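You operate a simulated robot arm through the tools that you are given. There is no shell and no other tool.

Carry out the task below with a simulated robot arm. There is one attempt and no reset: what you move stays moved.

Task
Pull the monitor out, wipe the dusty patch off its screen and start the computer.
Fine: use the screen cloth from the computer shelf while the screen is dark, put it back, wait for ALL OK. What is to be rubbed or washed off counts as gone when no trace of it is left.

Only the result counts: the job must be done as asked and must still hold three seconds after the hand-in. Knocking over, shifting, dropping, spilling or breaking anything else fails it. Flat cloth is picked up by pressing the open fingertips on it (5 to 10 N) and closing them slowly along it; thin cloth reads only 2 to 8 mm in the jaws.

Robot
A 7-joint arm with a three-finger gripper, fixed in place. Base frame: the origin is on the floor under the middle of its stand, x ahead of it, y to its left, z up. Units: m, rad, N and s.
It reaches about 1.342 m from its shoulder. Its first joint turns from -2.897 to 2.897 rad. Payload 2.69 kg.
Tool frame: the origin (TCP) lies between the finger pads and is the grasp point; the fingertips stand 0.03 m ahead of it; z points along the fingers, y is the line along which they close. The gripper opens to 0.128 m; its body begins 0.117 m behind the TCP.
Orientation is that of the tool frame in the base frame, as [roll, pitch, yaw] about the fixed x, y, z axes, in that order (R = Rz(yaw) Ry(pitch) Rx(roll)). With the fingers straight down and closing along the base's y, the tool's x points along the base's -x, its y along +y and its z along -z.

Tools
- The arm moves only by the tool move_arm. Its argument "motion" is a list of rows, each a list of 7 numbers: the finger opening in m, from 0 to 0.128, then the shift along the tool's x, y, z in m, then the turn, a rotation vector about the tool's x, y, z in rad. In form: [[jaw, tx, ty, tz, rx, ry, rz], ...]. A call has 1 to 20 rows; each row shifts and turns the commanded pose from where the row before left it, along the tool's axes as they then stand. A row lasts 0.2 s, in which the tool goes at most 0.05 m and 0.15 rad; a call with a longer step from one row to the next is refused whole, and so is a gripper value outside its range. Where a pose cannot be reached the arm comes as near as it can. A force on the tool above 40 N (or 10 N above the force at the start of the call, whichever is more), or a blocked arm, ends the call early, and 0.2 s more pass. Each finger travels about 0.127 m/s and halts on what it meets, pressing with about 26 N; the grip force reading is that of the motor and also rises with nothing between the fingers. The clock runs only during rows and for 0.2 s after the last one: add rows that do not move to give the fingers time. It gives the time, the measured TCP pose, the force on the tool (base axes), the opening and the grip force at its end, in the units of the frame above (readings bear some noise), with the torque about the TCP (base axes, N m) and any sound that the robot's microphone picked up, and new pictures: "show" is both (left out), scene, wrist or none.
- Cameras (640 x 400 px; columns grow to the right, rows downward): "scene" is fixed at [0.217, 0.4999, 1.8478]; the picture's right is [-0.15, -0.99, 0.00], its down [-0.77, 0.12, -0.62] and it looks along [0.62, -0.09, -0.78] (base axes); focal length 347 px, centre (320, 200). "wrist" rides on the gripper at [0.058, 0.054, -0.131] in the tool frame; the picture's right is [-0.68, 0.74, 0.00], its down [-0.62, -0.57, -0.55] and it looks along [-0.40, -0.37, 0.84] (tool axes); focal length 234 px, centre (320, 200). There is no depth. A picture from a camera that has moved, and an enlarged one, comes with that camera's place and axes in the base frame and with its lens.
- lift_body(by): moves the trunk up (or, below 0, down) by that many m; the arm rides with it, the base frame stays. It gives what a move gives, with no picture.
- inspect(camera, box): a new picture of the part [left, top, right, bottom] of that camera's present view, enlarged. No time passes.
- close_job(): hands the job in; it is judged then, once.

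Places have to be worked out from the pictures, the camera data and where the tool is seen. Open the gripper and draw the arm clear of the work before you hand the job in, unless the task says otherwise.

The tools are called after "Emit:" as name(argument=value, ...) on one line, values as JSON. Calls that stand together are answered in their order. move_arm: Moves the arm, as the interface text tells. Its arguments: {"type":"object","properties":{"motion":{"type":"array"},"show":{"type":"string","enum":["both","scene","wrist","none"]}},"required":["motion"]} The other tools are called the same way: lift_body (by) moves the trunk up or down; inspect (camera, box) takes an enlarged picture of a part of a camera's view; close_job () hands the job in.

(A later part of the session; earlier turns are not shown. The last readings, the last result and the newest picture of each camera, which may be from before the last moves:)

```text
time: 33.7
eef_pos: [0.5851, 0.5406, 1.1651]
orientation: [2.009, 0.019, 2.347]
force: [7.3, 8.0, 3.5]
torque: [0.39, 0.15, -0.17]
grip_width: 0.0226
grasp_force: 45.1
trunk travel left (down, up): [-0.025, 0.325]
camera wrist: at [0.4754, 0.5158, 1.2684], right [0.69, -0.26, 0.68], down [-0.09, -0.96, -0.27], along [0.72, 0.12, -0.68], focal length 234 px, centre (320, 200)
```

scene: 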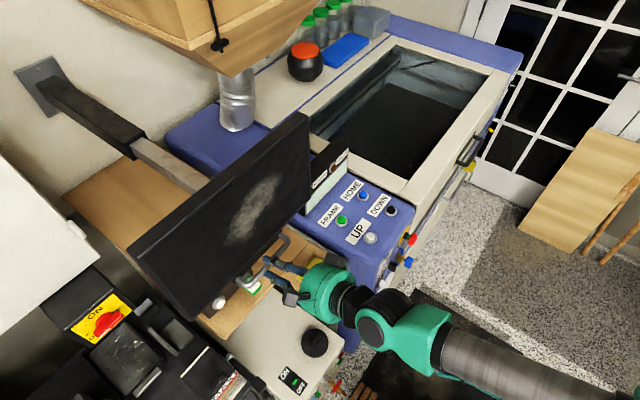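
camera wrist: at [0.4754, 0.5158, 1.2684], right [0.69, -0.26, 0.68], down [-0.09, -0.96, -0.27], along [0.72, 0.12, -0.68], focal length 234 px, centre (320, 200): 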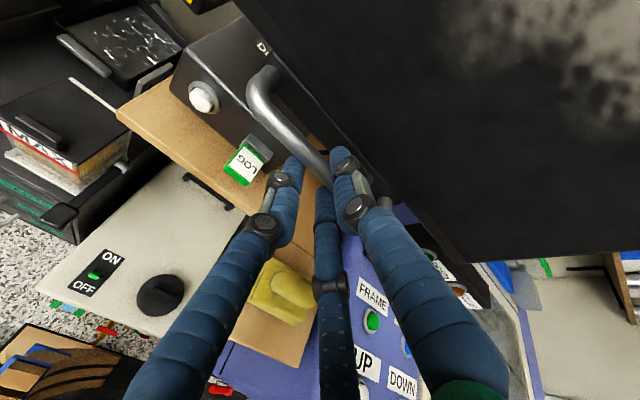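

The bar is gripped again. I'll push the monitor back along the rail by 12 cm, short of the inner stop.

Emit:
move_arm(motion=[[0.0, 0.0001, 0.0085, 0.0181, 0, 0, 0], [0.0, 0.0001, 0.0085, 0.0181, 0, 0, 0], [0.0, 0.0001, 0.0085, 0.0181, 0, 0, 0], [0.0, 0.0001, 0.0085, 0.0181, 0, 0, 0], [0.0, 0.0001, 0.0085, 0.0181, 0, 0, 0], [0.0, 0.0001, 0.0085, 0.0181, 0, 0, 0], [0.0, 0, 0, 0, 0, 0, 0]], show="scene")

```text
time: 35.3
eef_pos: [0.6707, 0.6258, 1.1659]
orientation: [2.011, 0.016, 2.344]
force: [18.0, -7.6, -11.2]
torque: [0.07, 0.39, -0.64]
grip_width: 0.0226
grasp_force: 44.8
trunk travel left (down, up): [-0.025, 0.325]
```

scene: 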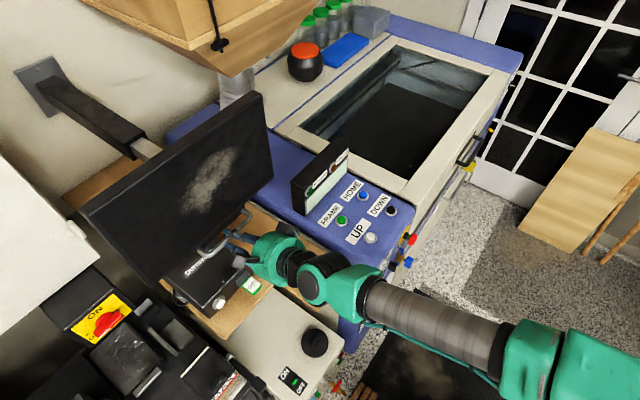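

The monitor went in 12 cm, with some side load building up. I'll relieve that load, open and back away along the finger axis.

Emit:
move_arm(motion=[[0.0, -0.003, 0, 0, 0, 0, 0], [0.01, 0, 0, 0, 0, 0, 0], [0.02, 0, 0, 0, 0, 0, 0], [0.03, 0, 0, 0, 0, 0, 0], [0.04, 0, 0, 0, 0, 0, 0], [0.05, 0, 0, 0, 0, 0, 0], [0.06, 0, 0, 0, 0, 0, 0], [0.06, 0, 0, 0, 0, 0, 0], [0.06, 0, 0, -0.02, 0, 0, 0], [0.06, 0, 0, -0.04, 0, 0, 0], [0.06, 0, 0, -0.04, 0, 0, 0], [0.06, 0, 0, -0.04, 0, 0, 0], [0.06, 0, 0, -0.03, 0, 0, 0], [0.06, 0, 0, 0, 0, 0, 0]])

```text
time: 38.3
eef_pos: [0.5609, 0.5138, 1.2407]
orientation: [2.007, 0.018, 2.345]
force: [-0.1, -0.8, 0.7]
torque: [-0.02, 0.01, -0.01]
grip_width: 0.0602
grasp_force: 0.1
trunk travel left (down, up): [-0.025, 0.325]
camera wrist: at [0.4514, 0.4907, 1.3435], right [0.69, -0.26, 0.68], down [-0.09, -0.96, -0.27], along [0.72, 0.12, -0.68], focal length 234 px, centre (320, 200)
```

scene: 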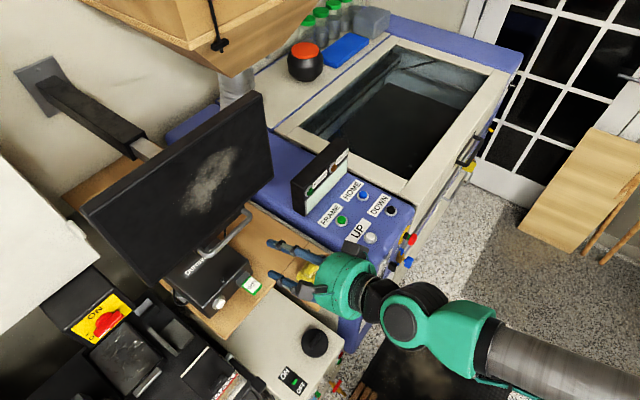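
wrist: 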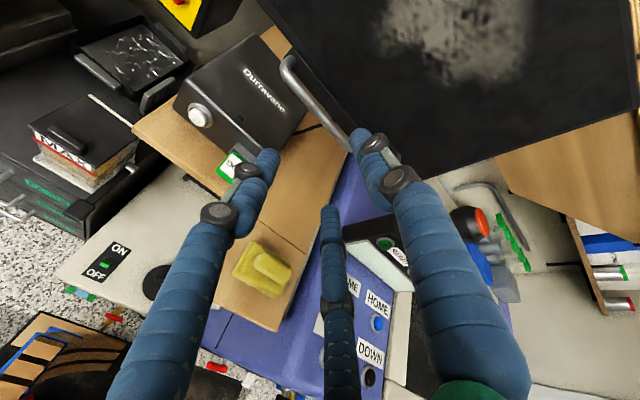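

The monitor is in and the cloth is clear of it by almost 20 cm. Now I'll move over the cloth and point the hand straight down, leaning forward about 5° so the pad meets the screen flat later.

Emit:
move_arm(motion=[[0.06, -0.0344, 0.0019, 0.0042, 0, 0, 0], [0.06, -0.0344, 0.0019, 0.0042, 0, 0, 0], [0.06, -0.0344, 0.0019, 0.0042, 0, 0, 0], [0.06, 0, 0, 0, 0.1359, 0, 0], [0.06, 0, 0, 0, 0.1359, 0, 0], [0.06, 0, 0, 0, 0.1359, 0, 0], [0.06, 0, 0, 0, 0.1359, 0, 0], [0.06, 0, 0, 0, 0.1359, 0, 0], [0.06, 0, 0, 0, 0.1359, 0, 0], [0.06, 0, 0, 0, 0.1359, 0, 0], [0.06, 0, 0, 0, 0.1359, 0, 0], [0.06, 0, 0, 0, 0.1359, 0, 0], [0.06, 0, 0, 0, 0, 0.018, -0.011], [0.06, 0, 0, 0, 0, 0, 0]])

```text
time: 41.3
eef_pos: [0.6419, 0.4507, 1.2424]
orientation: [-3.053, 0.001, 2.357]
force: [0.5, 0.0, 1.1]
torque: [0.01, -0.01, 0.04]
grip_width: 0.0602
grasp_force: 0.0
trunk travel left (down, up): [-0.025, 0.325]
camera wrist: at [0.6479, 0.539, 1.3687], right [1.0, 0.04, -0.07], down [0.07, -0.8, 0.6], along [-0.03, -0.6, -0.8], focal length 234 px, centre (320, 200)
```

scene: 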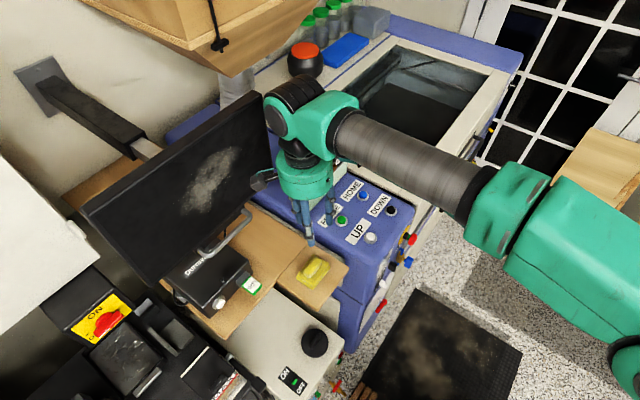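
wrist: 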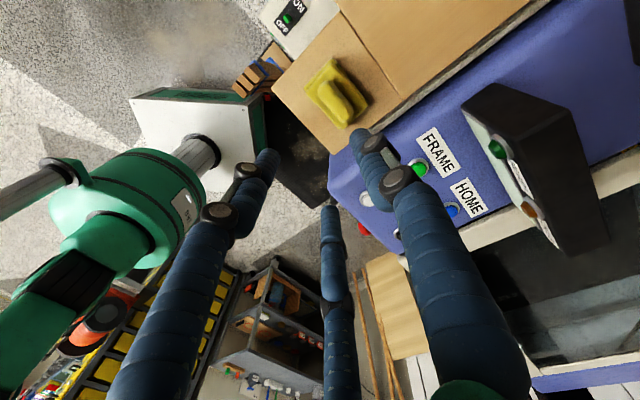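

I'm over the cloth with the hand nearly vertical. I'll zoom in to check the alignment before going down.

Emit:
inspect(camera="wrist", box=[260, 30, 420, 180])

Emit:
inspect(camera="scene", box=[260, 190, 370, 300])

```text
2.67 times, centred on (340, 105) of wrist
camera zoom: at [0.6479, 0.539, 1.3687], right [1.0, 0.04, -0.07], down [0.07, -0.8, 0.6], along [-0.03, -0.6, -0.8], focal length 624 px, centre (267, 453)
```

zoom: 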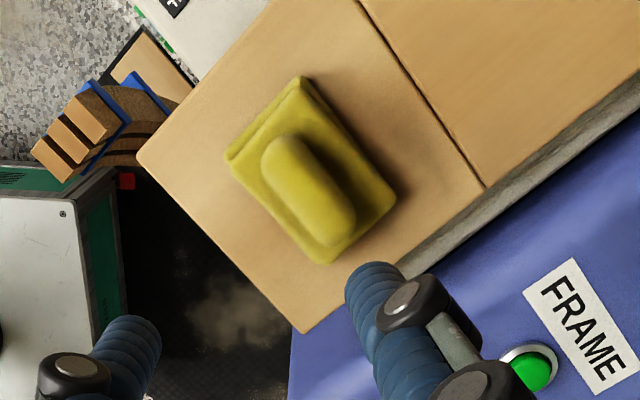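

```text
3.64 times, centred on (315, 245) of scene
camera zoom: at [0.217, 0.4999, 1.8478], right [-0.15, -0.99, 0.0], down [-0.77, 0.12, -0.62], along [0.62, -0.09, -0.78], focal length 1261 px, centre (338, 36)
```

zoom: 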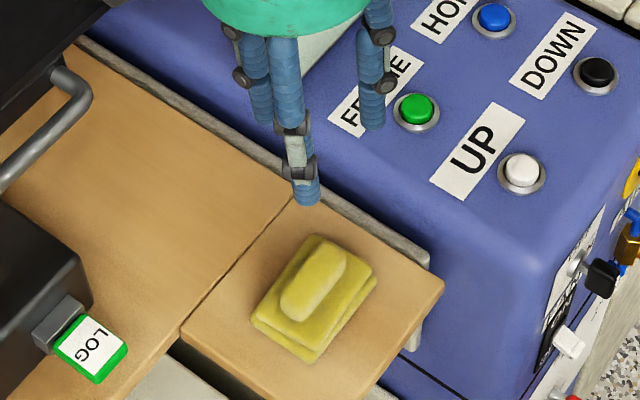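

The ridge centre comes out again at (0.650, 0.456), so my position estimate holds. I'll descend with the jaw at 52 mm to just above the ridge and check.

Emit:
move_arm(motion=[[0.056, -0.0005, 0.0048, 0.044, 0, 0, 0], [0.054, -0.0005, 0.0048, 0.044, 0, 0, 0], [0.054, -0.0005, 0.0048, 0.044, 0, 0, 0], [0.054, -0.0003, 0.0044, 0.041, 0, 0, 0], [0.054, 0, 0, 0, 0, 0, 0]])

Emit:
inspect(camera="wrist", box=[220, 80, 440, 260])

Emit:
inspect(camera="scene", box=[260, 210, 370, 310])

```text
time: 42.5
eef_pos: [0.6446, 0.4556, 1.0672]
orientation: [-3.05, 0.0, 2.356]
force: [0.5, -0.4, -0.4]
torque: [-0.02, 0.04, 0.05]
grip_width: 0.0541
grasp_force: 0.0
trunk travel left (down, up): [-0.025, 0.325]
camera wrist: at [0.6502, 0.5437, 1.1928], right [1.0, 0.04, -0.07], down [0.07, -0.8, 0.6], along [-0.03, -0.6, -0.8], focal length 234 px, centre (320, 200)
```

scene: 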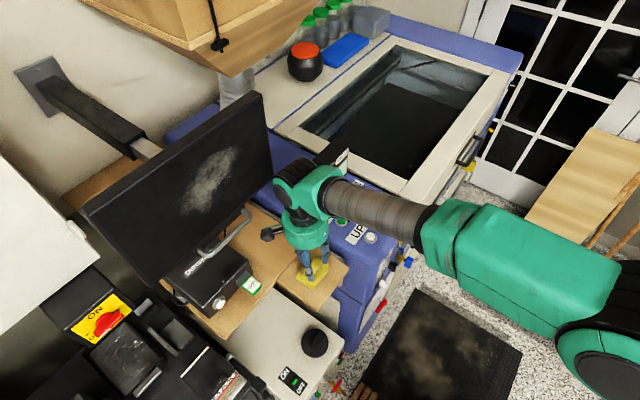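
wrist: 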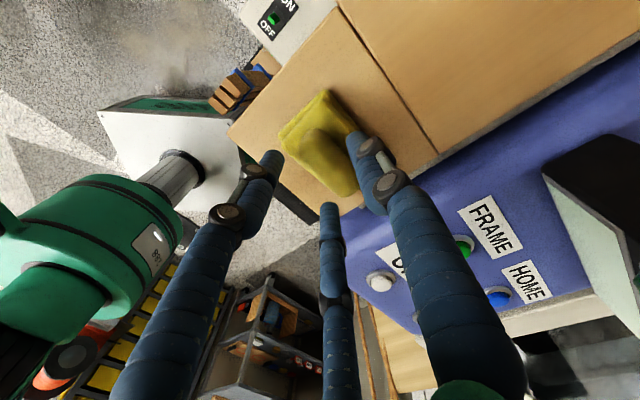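

```text
2.22 times, centred on (330, 170) of wrist
camera zoom: at [0.6502, 0.5437, 1.1928], right [1.0, 0.04, -0.07], down [0.07, -0.8, 0.6], along [-0.03, -0.6, -0.8], focal length 520 px, centre (298, 267)
```

zoom: 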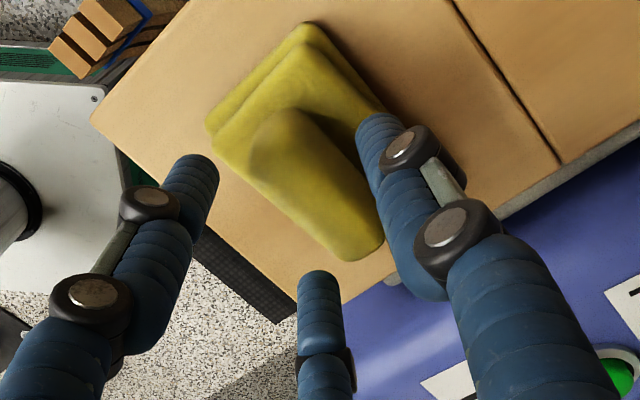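

```text
4.00 times, centred on (315, 260) of scene
camera zoom: at [0.217, 0.4999, 1.8478], right [-0.15, -0.99, 0.0], down [-0.77, 0.12, -0.62], along [0.62, -0.09, -0.78], focal length 1387 px, centre (340, -40)
```

zoom: 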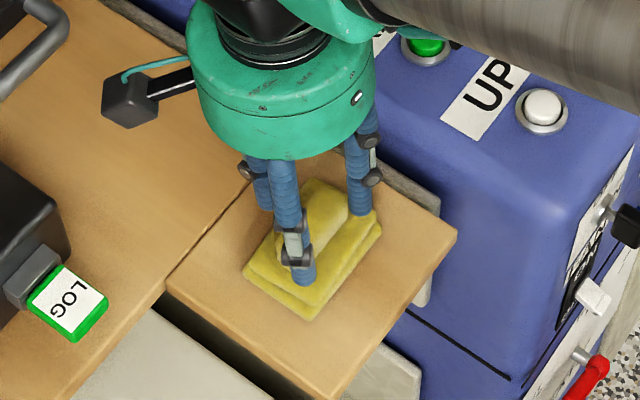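

The fingertips sit around the ridge just above the pad, the single finger on the far side and the pair on the near side. I'll descend slowly another 2.5 cm and read the contact force.

Emit:
move_arm(motion=[[0.054, -0.0006, 0, 0.005, 0, 0, 0], [0.054, -0.0006, 0, 0.005, 0, 0, 0], [0.054, -0.0006, 0, 0.005, 0, 0, 0], [0.054, -0.0006, 0, 0.005, 0, 0, 0], [0.054, -0.0006, 0, 0.004, 0, 0, 0], [0.054, 0, 0, 0, 0, 0, 0]])

```text
time: 43.9
eef_pos: [0.6459, 0.4498, 1.043]
orientation: [-3.053, 0.001, 2.357]
force: [-0.2, 0.6, 0.4]
torque: [0.02, -0.01, -0.04]
grip_width: 0.0539
grasp_force: 0.0
trunk travel left (down, up): [-0.025, 0.325]
camera wrist: at [0.6521, 0.5375, 1.1693], right [1.0, 0.04, -0.07], down [0.07, -0.8, 0.6], along [-0.03, -0.6, -0.8], focal length 234 px, centre (320, 200)
```

scene: 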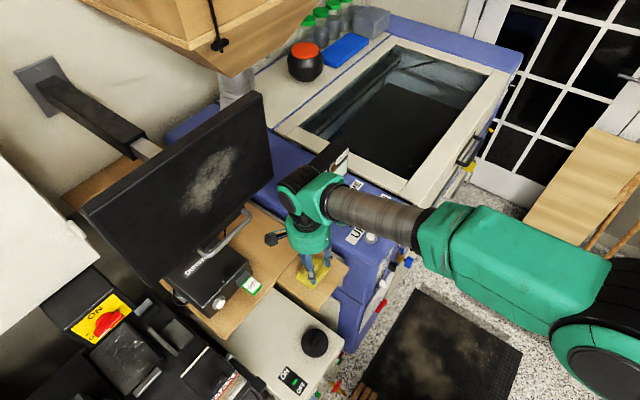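
wrist: 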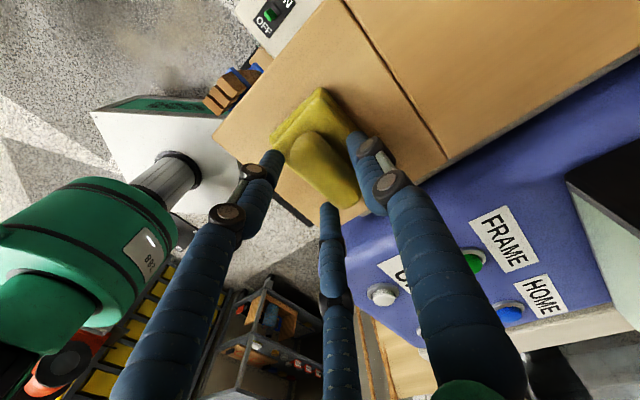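

There's no contact yet with the tips at about z 1.012. I'll continue down in small steps.

Emit:
move_arm(motion=[[0.054, 0, 0.0003, 0.003, 0, 0, 0], [0.054, 0, 0.0003, 0.003, 0, 0, 0], [0.054, 0, 0, 0, 0, 0, 0]], show="wrist")

```text
time: 44.7
eef_pos: [0.647, 0.4519, 1.0391]
orientation: [-3.056, 0.0, 2.355]
force: [0.6, 2.9, 11.6]
torque: [0.3, -0.36, 0.03]
grip_width: 0.0561
grasp_force: 0.9
trunk travel left (down, up): [-0.025, 0.325]
camera wrist: at [0.6523, 0.5384, 1.1654], right [1.0, 0.04, -0.06], down [0.07, -0.8, 0.6], along [-0.03, -0.6, -0.8], focal length 234 px, centre (320, 200)
```

wrist: 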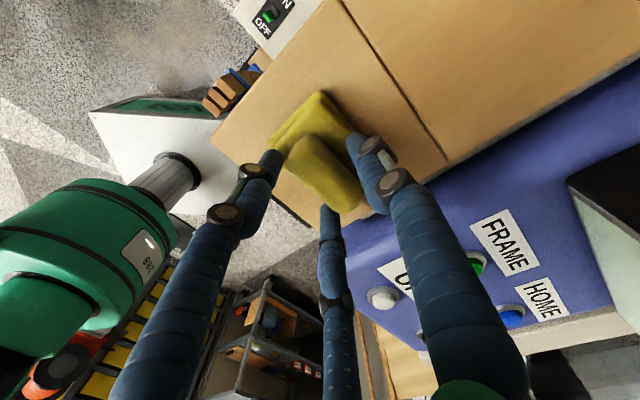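

Contact is about 12 N, carried mostly by the far fingertip on the pad. I'll ease up 2 mm and close slowly onto the ridge.

Emit:
move_arm(motion=[[0.054, 0, 0, -0.002, 0, 0, 0], [0.05, 0, 0, 0, 0, 0, 0], [0.046, 0, 0, 0, 0, 0, 0], [0.042, 0, 0, 0, 0, 0, 0], [0.038, 0, 0, 0, 0, 0, 0], [0.034, 0, 0, 0, 0, 0, 0], [0.03, 0, 0, 0, 0, 0, 0], [0.026, 0, 0, 0, 0, 0, 0], [0.022, 0, 0, 0, 0, 0, 0], [0.018, 0, 0, 0, 0, 0, 0], [0.014, 0, 0, 0, 0, 0, 0], [0.01, 0, 0, 0, 0, 0, 0], [0.005, 0, 0, 0, 0, 0, 0], [0.0, 0, 0, 0, 0, 0, 0], [0.0, 0, 0, 0, 0, 0, 0]])

Emit:
inspect(camera="wrist", box=[220, 80, 440, 260])

Emit:
inspect(camera="scene", box=[260, 210, 370, 310])

```text
time: 47.9
eef_pos: [0.6471, 0.4502, 1.0406]
orientation: [-3.053, 0.001, 2.356]
force: [1.4, 2.1, 10.8]
torque: [0.35, -0.29, -0.04]
grip_width: 0.0311
grasp_force: 26.2
trunk travel left (down, up): [-0.025, 0.325]
camera wrist: at [0.6518, 0.5377, 1.1661], right [1.0, 0.04, -0.07], down [0.07, -0.8, 0.6], along [-0.03, -0.6, -0.8], focal length 234 px, centre (320, 200)
```

scene: 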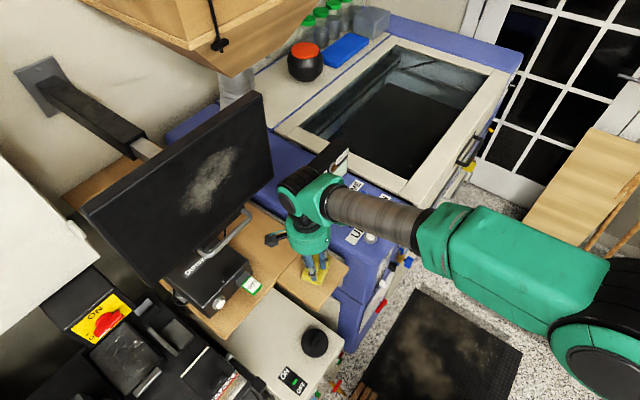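
wrist: 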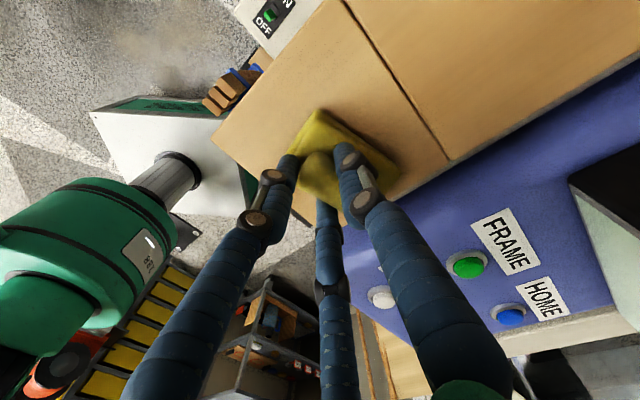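

```text
2.22 times, centred on (330, 170) of wrist
camera zoom: at [0.6518, 0.5377, 1.1661], right [1.0, 0.04, -0.07], down [0.07, -0.8, 0.6], along [-0.03, -0.6, -0.8], focal length 520 px, centre (298, 267)
```

zoom: 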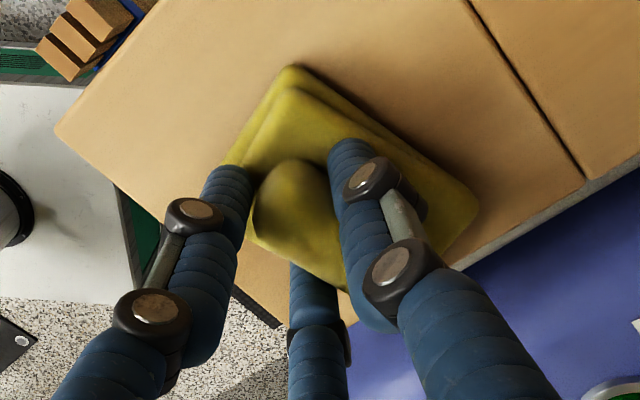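

```text
4.00 times, centred on (315, 260) of scene
camera zoom: at [0.217, 0.4999, 1.8478], right [-0.15, -0.99, 0.0], down [-0.77, 0.12, -0.62], along [0.62, -0.09, -0.78], focal length 1387 px, centre (340, -40)
```

zoom: 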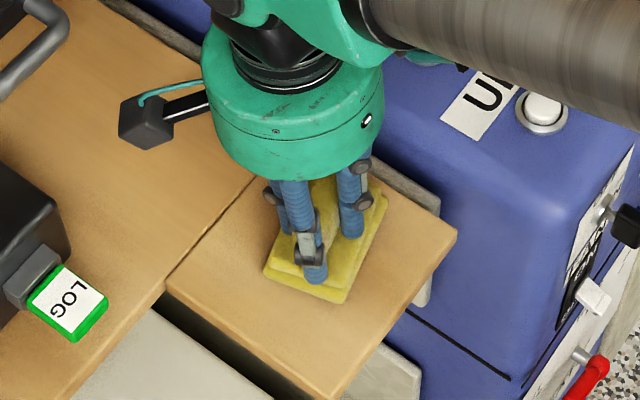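

The ridge is gripped with the jaw at 31 mm and 26 N. The pad turned slightly, about 12°, as the fingers closed. I'll lift it gently and check that it is held.

Emit:
move_arm(motion=[[0.0, 0, 0, -0.01, 0, 0, 0], [0.0, 0, 0, -0.02, 0, 0, 0], [0.0, 0, 0, -0.03, 0, 0, 0], [0.0, 0, 0, -0.03, 0, 0, 0], [0.0, 0, 0, -0.03, 0, 0, 0], [0.0, 0, 0, 0, 0, 0, 0]])

Emit:
inspect(camera="wrist", box=[220, 80, 440, 260])

Emit:
inspect(camera="scene", box=[260, 170, 390, 310])

```text
time: 49.3
eef_pos: [0.6524, 0.4572, 1.1572]
orientation: [-3.052, -0.002, 2.357]
force: [0.2, 0.1, 0.2]
torque: [0.0, 0.0, -0.01]
grip_width: 0.0298
grasp_force: 25.5
trunk travel left (down, up): [-0.025, 0.325]
camera wrist: at [0.6582, 0.5444, 1.283], right [1.0, 0.04, -0.07], down [0.07, -0.8, 0.6], along [-0.03, -0.6, -0.8], focal length 234 px, centre (320, 200)
```

scene: 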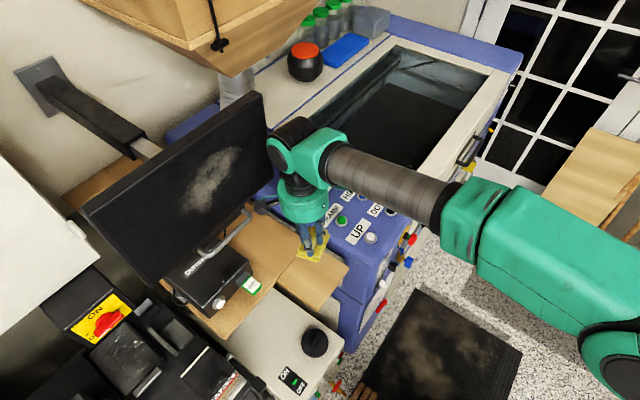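
wrist: 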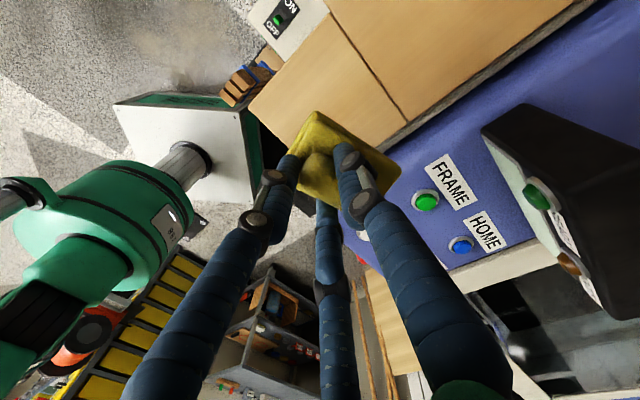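

```text
2.22 times, centred on (330, 170) of wrist
camera zoom: at [0.6582, 0.5444, 1.283], right [1.0, 0.04, -0.07], down [0.07, -0.8, 0.6], along [-0.03, -0.6, -0.8], focal length 520 px, centre (298, 267)
```

zoom: 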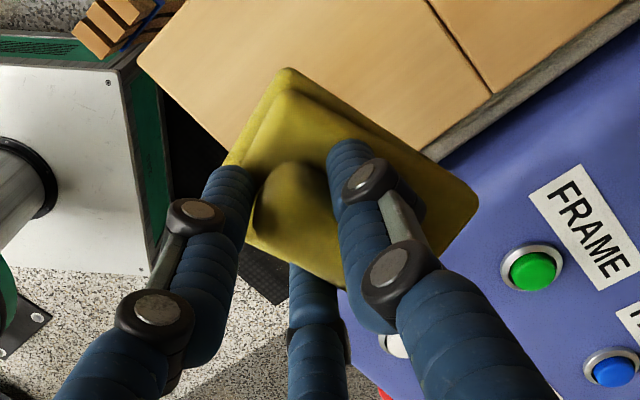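

```text
2.86 times, centred on (325, 240) of scene
camera zoom: at [0.217, 0.4999, 1.8478], right [-0.15, -0.99, 0.0], down [-0.77, 0.12, -0.62], along [0.62, -0.09, -0.78], focal length 991 px, centre (306, 86)
```

zoom: 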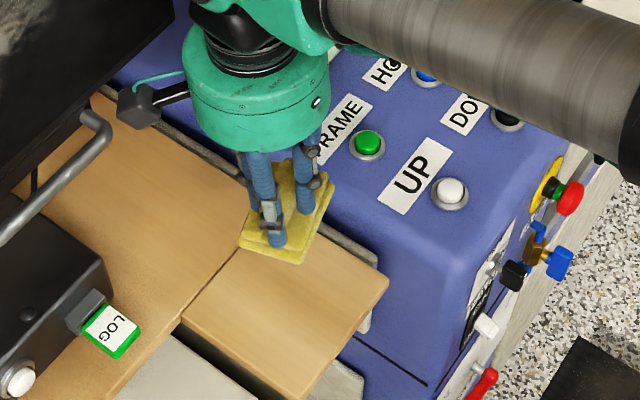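

The cloth is held firmly with the pad face down. I'll look at the dusty patch on the screen to plan the strokes.

Emit:
inspect(camera="scene", box=[70, 80, 290, 290])

```text
1.90 times, centred on (180, 185) of scene
camera zoom: at [0.217, 0.4999, 1.8478], right [-0.15, -0.99, 0.0], down [-0.77, 0.12, -0.62], along [0.62, -0.09, -0.78], focal length 660 px, centre (587, 229)
```

zoom: 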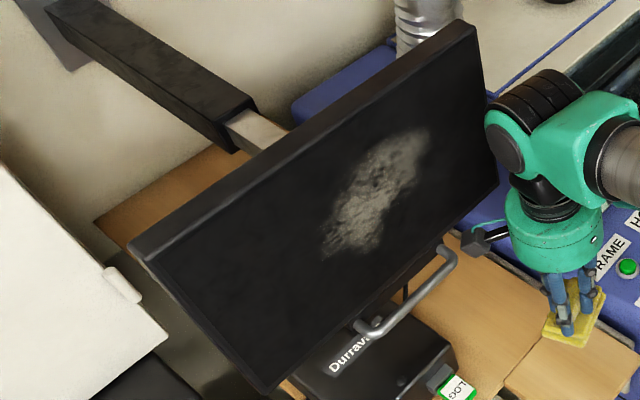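

The screen spans t from about −0.16 to 0.22 along its width and z from 1.19 to 1.42. The dust covers roughly t −0.04 to 0.135 and z 1.25 to 1.375. I'll raise the cloth to patch height and turn the hand level so the pad faces the screen, keeping well short of it.

Emit:
move_arm(motion=[[0.0, 0, 0, -0.0383, 0, 0, 0], [0.0, 0, 0, -0.0383, 0, 0, 0], [0.0, 0, 0, -0.0383, 0, 0, 0], [0.0, 0, 0, -0.0383, 0, 0, 0], [0.0, 0, 0, 0, -0.1427, 0, 0], [0.0, 0, 0, 0, -0.1427, 0, 0], [0.0, 0, 0, 0, -0.1427, 0, 0], [0.0, 0, 0, 0, -0.1427, 0, 0], [0.0, 0, 0, 0, -0.1427, 0, 0], [0.0, 0, 0, 0, -0.1427, 0, 0], [0.0, 0, 0, 0, -0.1427, 0, 0], [0.0, 0, 0, 0, -0.1427, 0, 0], [0.0, 0, 0, 0, -0.1427, 0, 0], [0.0, 0, 0, 0, -0.1427, 0, 0], [0.0, 0, 0, 0, -0.1427, 0, 0], [0.0, 0, 0, 0, 0, 0, 0]])

```text
time: 52.7
eef_pos: [0.6686, 0.4697, 1.3021]
orientation: [1.673, 0.0, 2.355]
force: [2.5, 2.9, -6.7]
torque: [0.4, -0.4, 0.1]
grip_width: 0.0295
grasp_force: 26.1
trunk travel left (down, up): [-0.025, 0.325]
camera wrist: at [0.5395, 0.4227, 1.3684], right [0.53, -0.43, 0.73], down [0.01, -0.86, -0.51], along [0.85, 0.28, -0.45], focal length 234 px, centre (320, 200)
```

scene: 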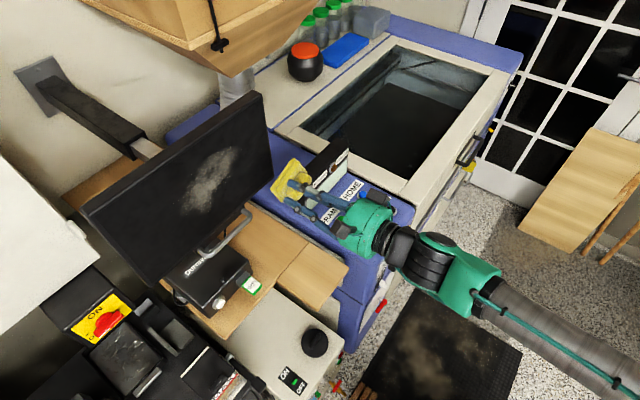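
wrist: 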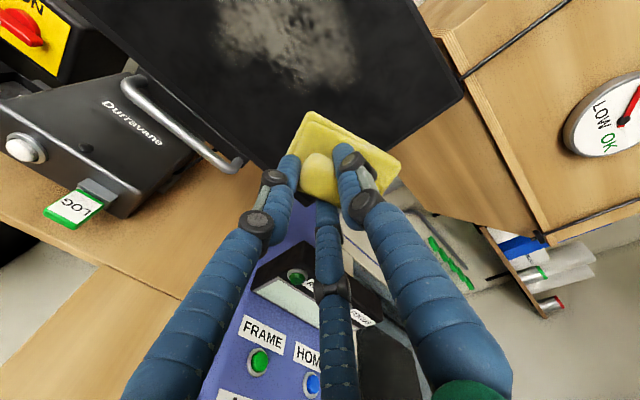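

The hand is level within 6° and the pad faces the screen. I'll move to the lower right of the patch and come close to the glass.

Emit:
move_arm(motion=[[0.0, 0.0079, -0.0117, 0.033, 0, 0, 0], [0.0, 0.0079, -0.0117, 0.033, 0, 0, 0], [0.0, 0.0079, -0.0117, 0.033, 0, 0, 0], [0.0, 0, 0, 0, 0, 0, 0]])

Emit:
inspect(camera="wrist", box=[200, 20, 460, 220])

```text
time: 53.7
eef_pos: [0.7153, 0.5539, 1.2671]
orientation: [1.661, -0.002, 2.356]
force: [0.7, 0.4, -0.9]
torque: [0.04, -0.03, 0.02]
grip_width: 0.0293
grasp_force: 26.4
trunk travel left (down, up): [-0.025, 0.325]
camera wrist: at [0.586, 0.5058, 1.333], right [0.53, -0.43, 0.73], down [0.01, -0.86, -0.51], along [0.85, 0.28, -0.45], focal length 234 px, centre (320, 200)
```

scene: 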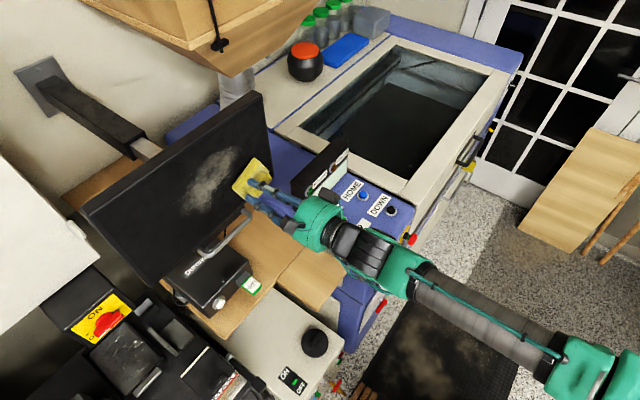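
wrist: 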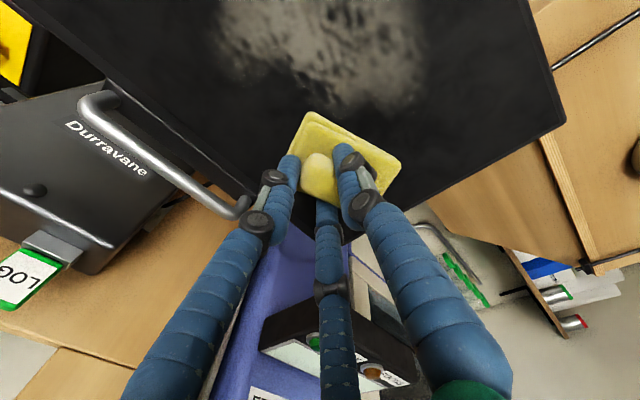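

```text
2.00 times, centred on (330, 120) of wrist
camera zoom: at [0.586, 0.5058, 1.333], right [0.53, -0.43, 0.73], down [0.01, -0.86, -0.51], along [0.85, 0.28, -0.45], focal length 468 px, centre (300, 360)
```

zoom: 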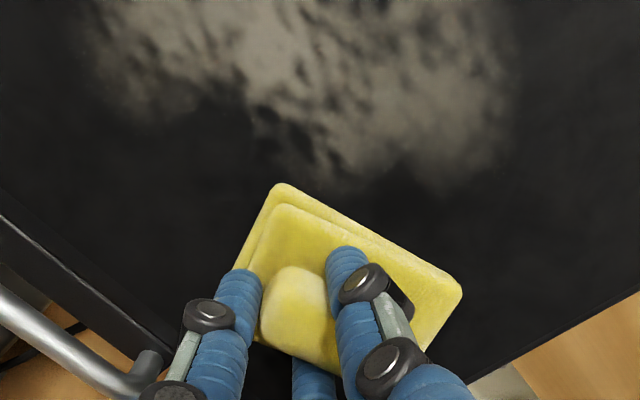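

The pad is about 2 cm from the glass at the lower right of the patch, with no contact. I'll close in slowly until it touches.

Emit:
move_arm(motion=[[0.0, 0, 0, 0.005, 0, 0, 0], [0.0, 0, 0, 0.005, 0, 0, 0], [0.0, 0, 0, 0.004, 0, 0, 0], [0.0, 0, 0, 0.004, 0, 0, 0], [0.0, 0, 0, 0, 0, 0, 0]], show="wrist")

```text
time: 54.9
eef_pos: [0.7295, 0.5637, 1.2672]
orientation: [1.66, 0.001, 2.357]
force: [-4.2, -5.0, -2.7]
torque: [0.16, -0.02, -0.28]
grip_width: 0.0292
grasp_force: 25.3
trunk travel left (down, up): [-0.025, 0.325]
camera wrist: at [0.5989, 0.5163, 1.3326], right [0.52, -0.43, 0.73], down [0.01, -0.86, -0.51], along [0.85, 0.28, -0.44], focal length 234 px, centre (320, 200)
```

wrist: 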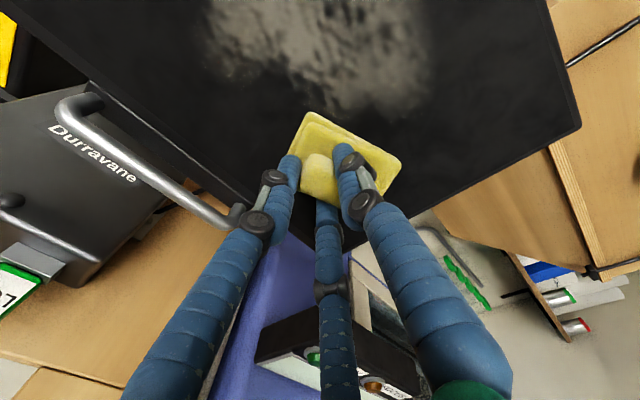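

Contact is gentle at about 6.5 N. Now I'll stroke leftward along the lower band of the patch.

Emit:
move_arm(motion=[[0.0, 0.015, 0, 0.001, 0, 0, 0], [0.0, 0.02, 0, 0, 0, 0, 0], [0.0, 0.02, 0, 0, 0, 0, 0], [0.0, 0.02, 0, 0, 0, 0, 0]])

```text
time: 55.9
eef_pos: [0.6797, 0.6134, 1.2682]
orientation: [1.664, -0.002, 2.368]
force: [-6.2, -10.3, -1.3]
torque: [0.44, -0.2, -0.66]
grip_width: 0.0289
grasp_force: 25.9
out of reach, approached as far as the arm can: row 4
trunk travel left (down, up): [-0.025, 0.325]
camera wrist: at [0.551, 0.5647, 1.3339], right [0.53, -0.43, 0.73], down [0.02, -0.86, -0.51], along [0.85, 0.29, -0.45], focal length 234 px, centre (320, 200)
```

scene: 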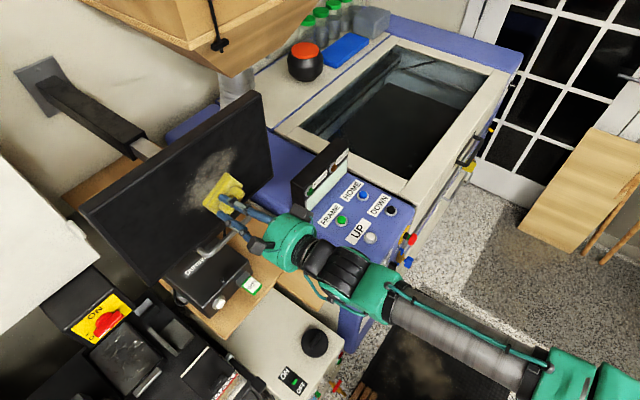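
wrist: 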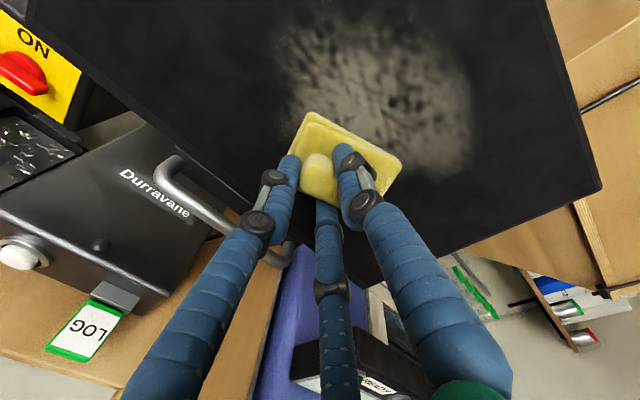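

The stroke works, but the arm can't go further left at this heading. I'll let the hand yaw slightly left as it travels and continue the stroke.

Emit:
move_arm(motion=[[0.0, 0.015, 0, -0.001, 0, 0.035, 0], [0.0, 0.02, 0, -0.001, 0, 0.035, 0], [0.0, 0.02, 0, -0.001, 0, 0.035, 0], [0.0, 0.02, 0, -0.001, 0, 0.02, 0]])

```text
time: 56.9
eef_pos: [0.6195, 0.6615, 1.2692]
orientation: [1.659, -0.011, 2.48]
force: [-0.1, 0.3, -0.1]
torque: [-0.05, 0.01, 0.06]
grip_width: 0.0288
grasp_force: 25.6
trunk travel left (down, up): [-0.025, 0.325]
camera wrist: at [0.4985, 0.5976, 1.3359], right [0.58, -0.37, 0.73], down [0.12, -0.84, -0.52], along [0.81, 0.39, -0.45], focal length 234 px, centre (320, 200)
```

scene: 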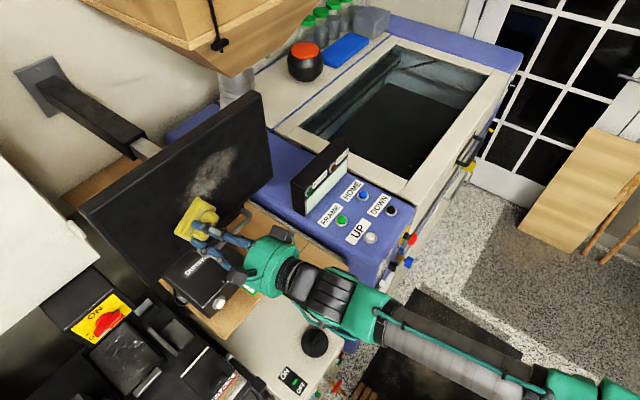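
wrist: 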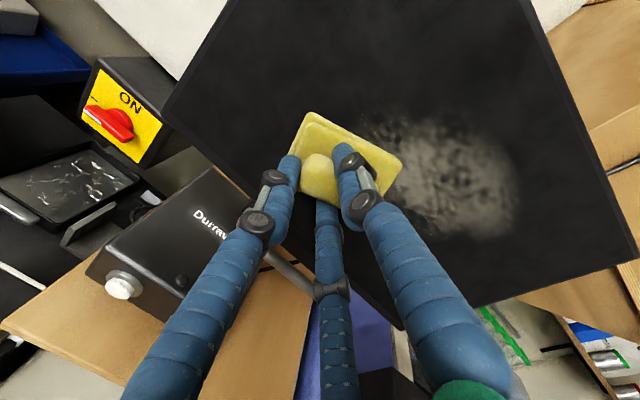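

The pad lost contact near the left end because the yaw pulled it off the plane. I'll look at what has been cleaned so far.

Emit:
inspect(camera="wrist", box=[260, 60, 560, 280])

Emit:
inspect(camera="scene", box=[130, 110, 290, 260])

```text
1.82 times, centred on (410, 170) of wrist
camera zoom: at [0.4985, 0.5976, 1.3359], right [0.58, -0.37, 0.73], down [0.12, -0.84, -0.52], along [0.81, 0.39, -0.45], focal length 426 px, centre (156, 254)
```

zoom: 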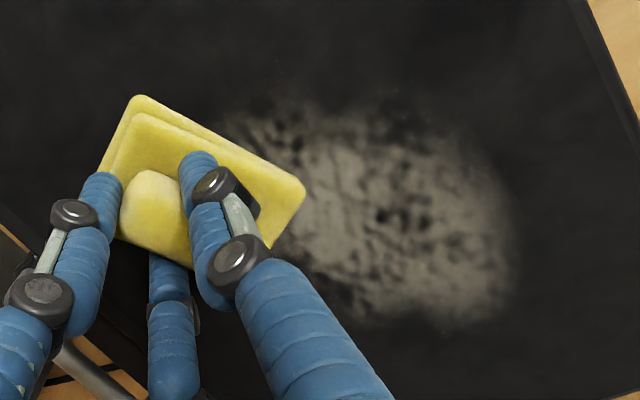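

```text
2.67 times, centred on (210, 185) of scene
camera zoom: at [0.217, 0.4999, 1.8478], right [-0.15, -0.99, 0.0], down [-0.77, 0.12, -0.62], along [0.62, -0.09, -0.78], focal length 925 px, centre (613, 240)
```

zoom: 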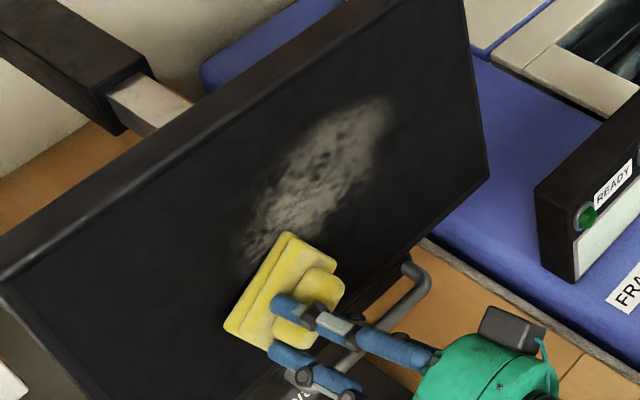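

It's hard to judge from here, so I'll do the remaining bands with steady contact. I'll raise one band, go a touch further left, and press on again.

Emit:
move_arm(motion=[[0.0, 0.006, 0.018, -0.001, 0, 0, 0], [0.0, 0.006, 0.018, -0.001, 0, 0, 0], [0.0, -0.0007, 0.0005, 0.005, 0, 0, 0], [0.0, -0.0007, 0.0005, 0.004, 0, 0, 0], [0.0, 0, 0, 0, 0, 0, 0]], show="none")

```text
time: 58.1
eef_pos: [0.6183, 0.6751, 1.3066]
orientation: [1.663, -0.01, 2.481]
force: [-6.8, -1.7, -0.5]
torque: [0.14, -0.32, -0.1]
grip_width: 0.0287
grasp_force: 25.9
trunk travel left (down, up): [-0.025, 0.325]
```

Contact is about 6 N at the left end of the middle band. I'll stroke right while turning the heading back square to the screen.

Emit:
move_arm(motion=[[0.0, -0.0198, -0.0002, -0.0025, 0, -0.02, 0], [0.0, -0.0199, -0.0002, -0.0019, 0, -0.02, 0], [0.0, -0.0199, -0.0002, -0.0015, 0, -0.02, 0], [0.0, -0.02, 0, -0.0011, 0, -0.02, 0]])

```text
time: 59.1
eef_pos: [0.6767, 0.6213, 1.3057]
orientation: [1.66, -0.005, 2.4]
force: [-0.9, -0.7, -0.9]
torque: [0.02, 0.04, -0.03]
grip_width: 0.0285
grasp_force: 25.9
trunk travel left (down, up): [-0.025, 0.325]
camera wrist: at [0.549, 0.568, 1.371], right [0.55, -0.41, 0.73], down [0.05, -0.85, -0.52], along [0.84, 0.32, -0.45], focal length 234 px, centre (320, 200)
```

scene: 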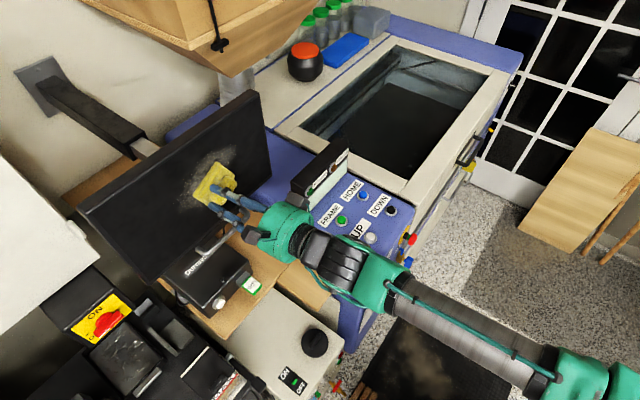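
wrist: 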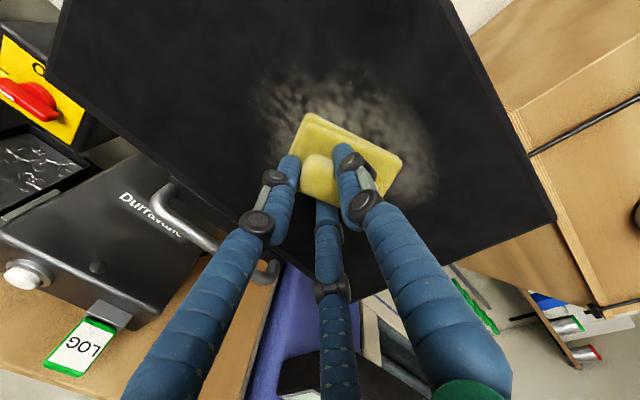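

The force dropped to near zero, so the monitor may have slid a little on its rail. I'll zoom in to see what the stroke removed.

Emit:
inspect(camera="wrist", box=[220, 50, 470, 230])

Emit:
inspect(camera="scene", box=[150, 120, 270, 230])

```text
2.22 times, centred on (345, 140) of wrist
camera zoom: at [0.549, 0.568, 1.371], right [0.55, -0.41, 0.73], down [0.05, -0.85, -0.52], along [0.84, 0.32, -0.45], focal length 520 px, centre (264, 333)
```

zoom: 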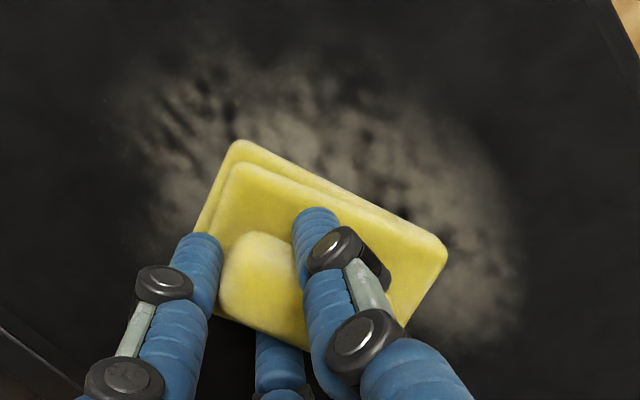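

```text
3.64 times, centred on (210, 175) of scene
camera zoom: at [0.217, 0.4999, 1.8478], right [-0.15, -0.99, 0.0], down [-0.77, 0.12, -0.62], along [0.62, -0.09, -0.78], focal length 1261 px, centre (720, 291)
```

zoom: 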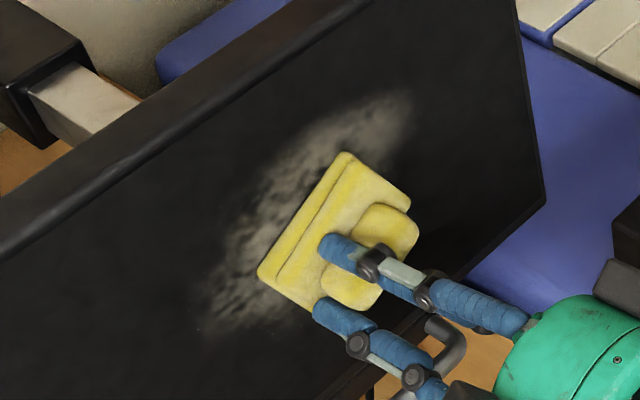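

The patch looks noticeably fainter overall, so rubbing is working. I'll press back into contact and continue this band to the right.

Emit:
move_arm(motion=[[0.0, 0, 0, 0.004, 0, -0.02, 0], [0.0, 0, 0, 0.003, 0, -0.02, 0], [0.0, -0.015, 0, 0.001, 0, 0, 0], [0.0, -0.02, 0, 0.001, 0, 0, 0], [0.0, -0.02, 0, 0.001, 0, 0, 0], [0.0, -0.02, 0, 0.001, 0, 0, 0]], show="scene")

```text
time: 60.5
eef_pos: [0.7365, 0.5755, 1.304]
orientation: [1.662, -0.002, 2.361]
force: [-6.2, -5.2, 0.2]
torque: [0.24, -0.15, -0.09]
grip_width: 0.0286
grasp_force: 26.4
trunk travel left (down, up): [-0.025, 0.325]
```

scene: 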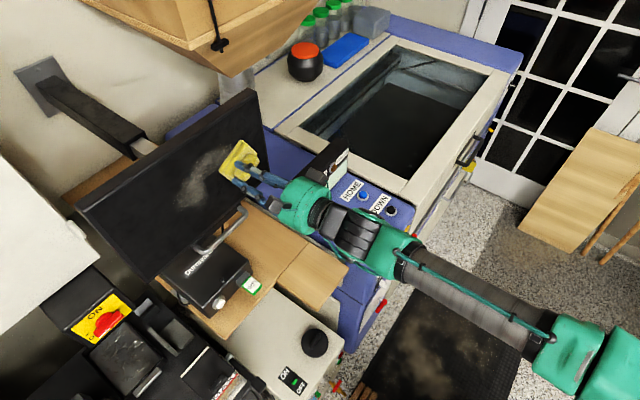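

The monitor has slid back nearly to its inner stop, which gives firmer backing, and contact is 8 N. Next I'll go up one band and stroke left.

Emit:
move_arm(motion=[[0.0, 0, 0.019, -0.001, 0, 0, 0], [0.0, 0, 0.019, -0.001, 0, 0, 0], [0.0, 0.02, 0, 0, 0, 0, 0], [0.0, 0.02, 0, 0, 0, 0, 0], [0.0, 0.02, 0, 0, 0, 0, 0]], show="none")

```text
time: 61.7
eef_pos: [0.6929, 0.6169, 1.3413]
orientation: [1.662, 0.0, 2.362]
force: [0.7, -0.6, 0.6]
torque: [0.0, 0.01, 0.01]
grip_width: 0.0287
grasp_force: 26.1
trunk travel left (down, up): [-0.025, 0.325]
```

The pad isn't touching at this height, so I'll press in a few mm and check.

Emit:
move_arm(motion=[[0.0, 0, 0, 0.004, 0, 0, 0], [0.0, 0, 0, 0.003, 0, 0, 0], [0.0, 0, 0, 0, 0, 0, 0]], show="none")

```text
time: 62.5
eef_pos: [0.6982, 0.6218, 1.3405]
orientation: [1.659, -0.001, 2.36]
force: [-7.3, -5.9, -2.1]
torque: [0.17, -0.12, -0.01]
grip_width: 0.0284
grasp_force: 25.9
trunk travel left (down, up): [-0.025, 0.325]
```

Contact is 9 N again. I'll stroke left along the upper band, letting the heading turn as before while following the plane.

Emit:
move_arm(motion=[[0.0, 0.02, 0, 0.0015, 0, 0.03, 0], [0.0, 0.02, 0, 0.001, 0, 0.03, 0], [0.0, 0.02, 0, 0.0017, 0, 0.03, 0], [0.0, 0.0199, 0, 0.0023, 0, 0.03, 0], [0.0, 0.0198, 0, 0.0028, 0, 0, 0]])

```text
time: 63.7
eef_pos: [0.6297, 0.6955, 1.3415]
orientation: [1.659, -0.01, 2.482]
force: [-5.7, -3.0, 0.0]
torque: [0.15, -0.2, -0.1]
grip_width: 0.0287
grasp_force: 26.1
trunk travel left (down, up): [-0.025, 0.325]
camera wrist: at [0.5072, 0.6323, 1.407], right [0.58, -0.37, 0.73], down [0.12, -0.85, -0.52], along [0.81, 0.39, -0.45], focal length 234 px, centre (320, 200)
```

scene: 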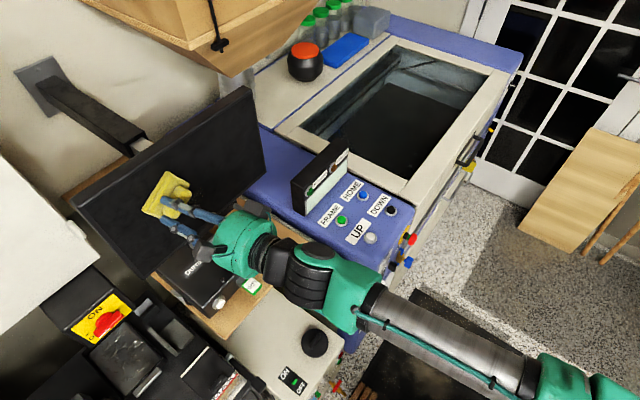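
wrist: 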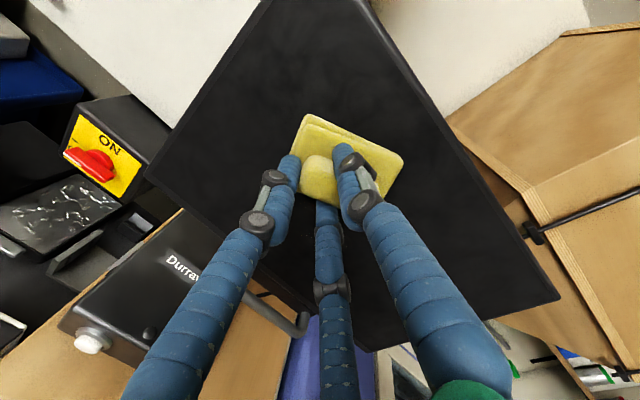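

The screen looks entirely dark in the wrist view. I'll zoom in to check for any trace left.

Emit:
inspect(camera="wrist", box=[240, 60, 540, 300])

Emit:
inspect(camera="scene", box=[110, 100, 280, 240])

```text
1.67 times, centred on (390, 180) of wrist
camera zoom: at [0.5072, 0.6323, 1.407], right [0.58, -0.37, 0.73], down [0.12, -0.85, -0.52], along [0.81, 0.39, -0.45], focal length 390 px, centre (203, 233)
```

zoom: 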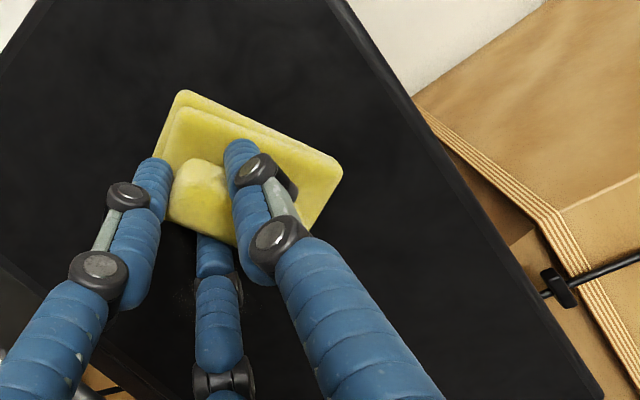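

```text
2.86 times, centred on (195, 170) of scene
camera zoom: at [0.217, 0.4999, 1.8478], right [-0.15, -0.99, 0.0], down [-0.77, 0.12, -0.62], along [0.62, -0.09, -0.78], focal length 991 px, centre (677, 286)
```

zoom: 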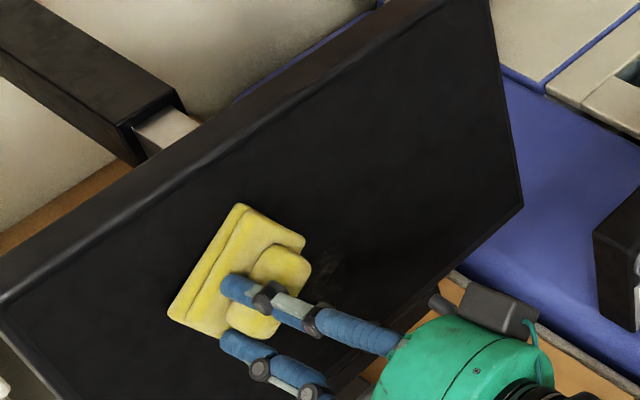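

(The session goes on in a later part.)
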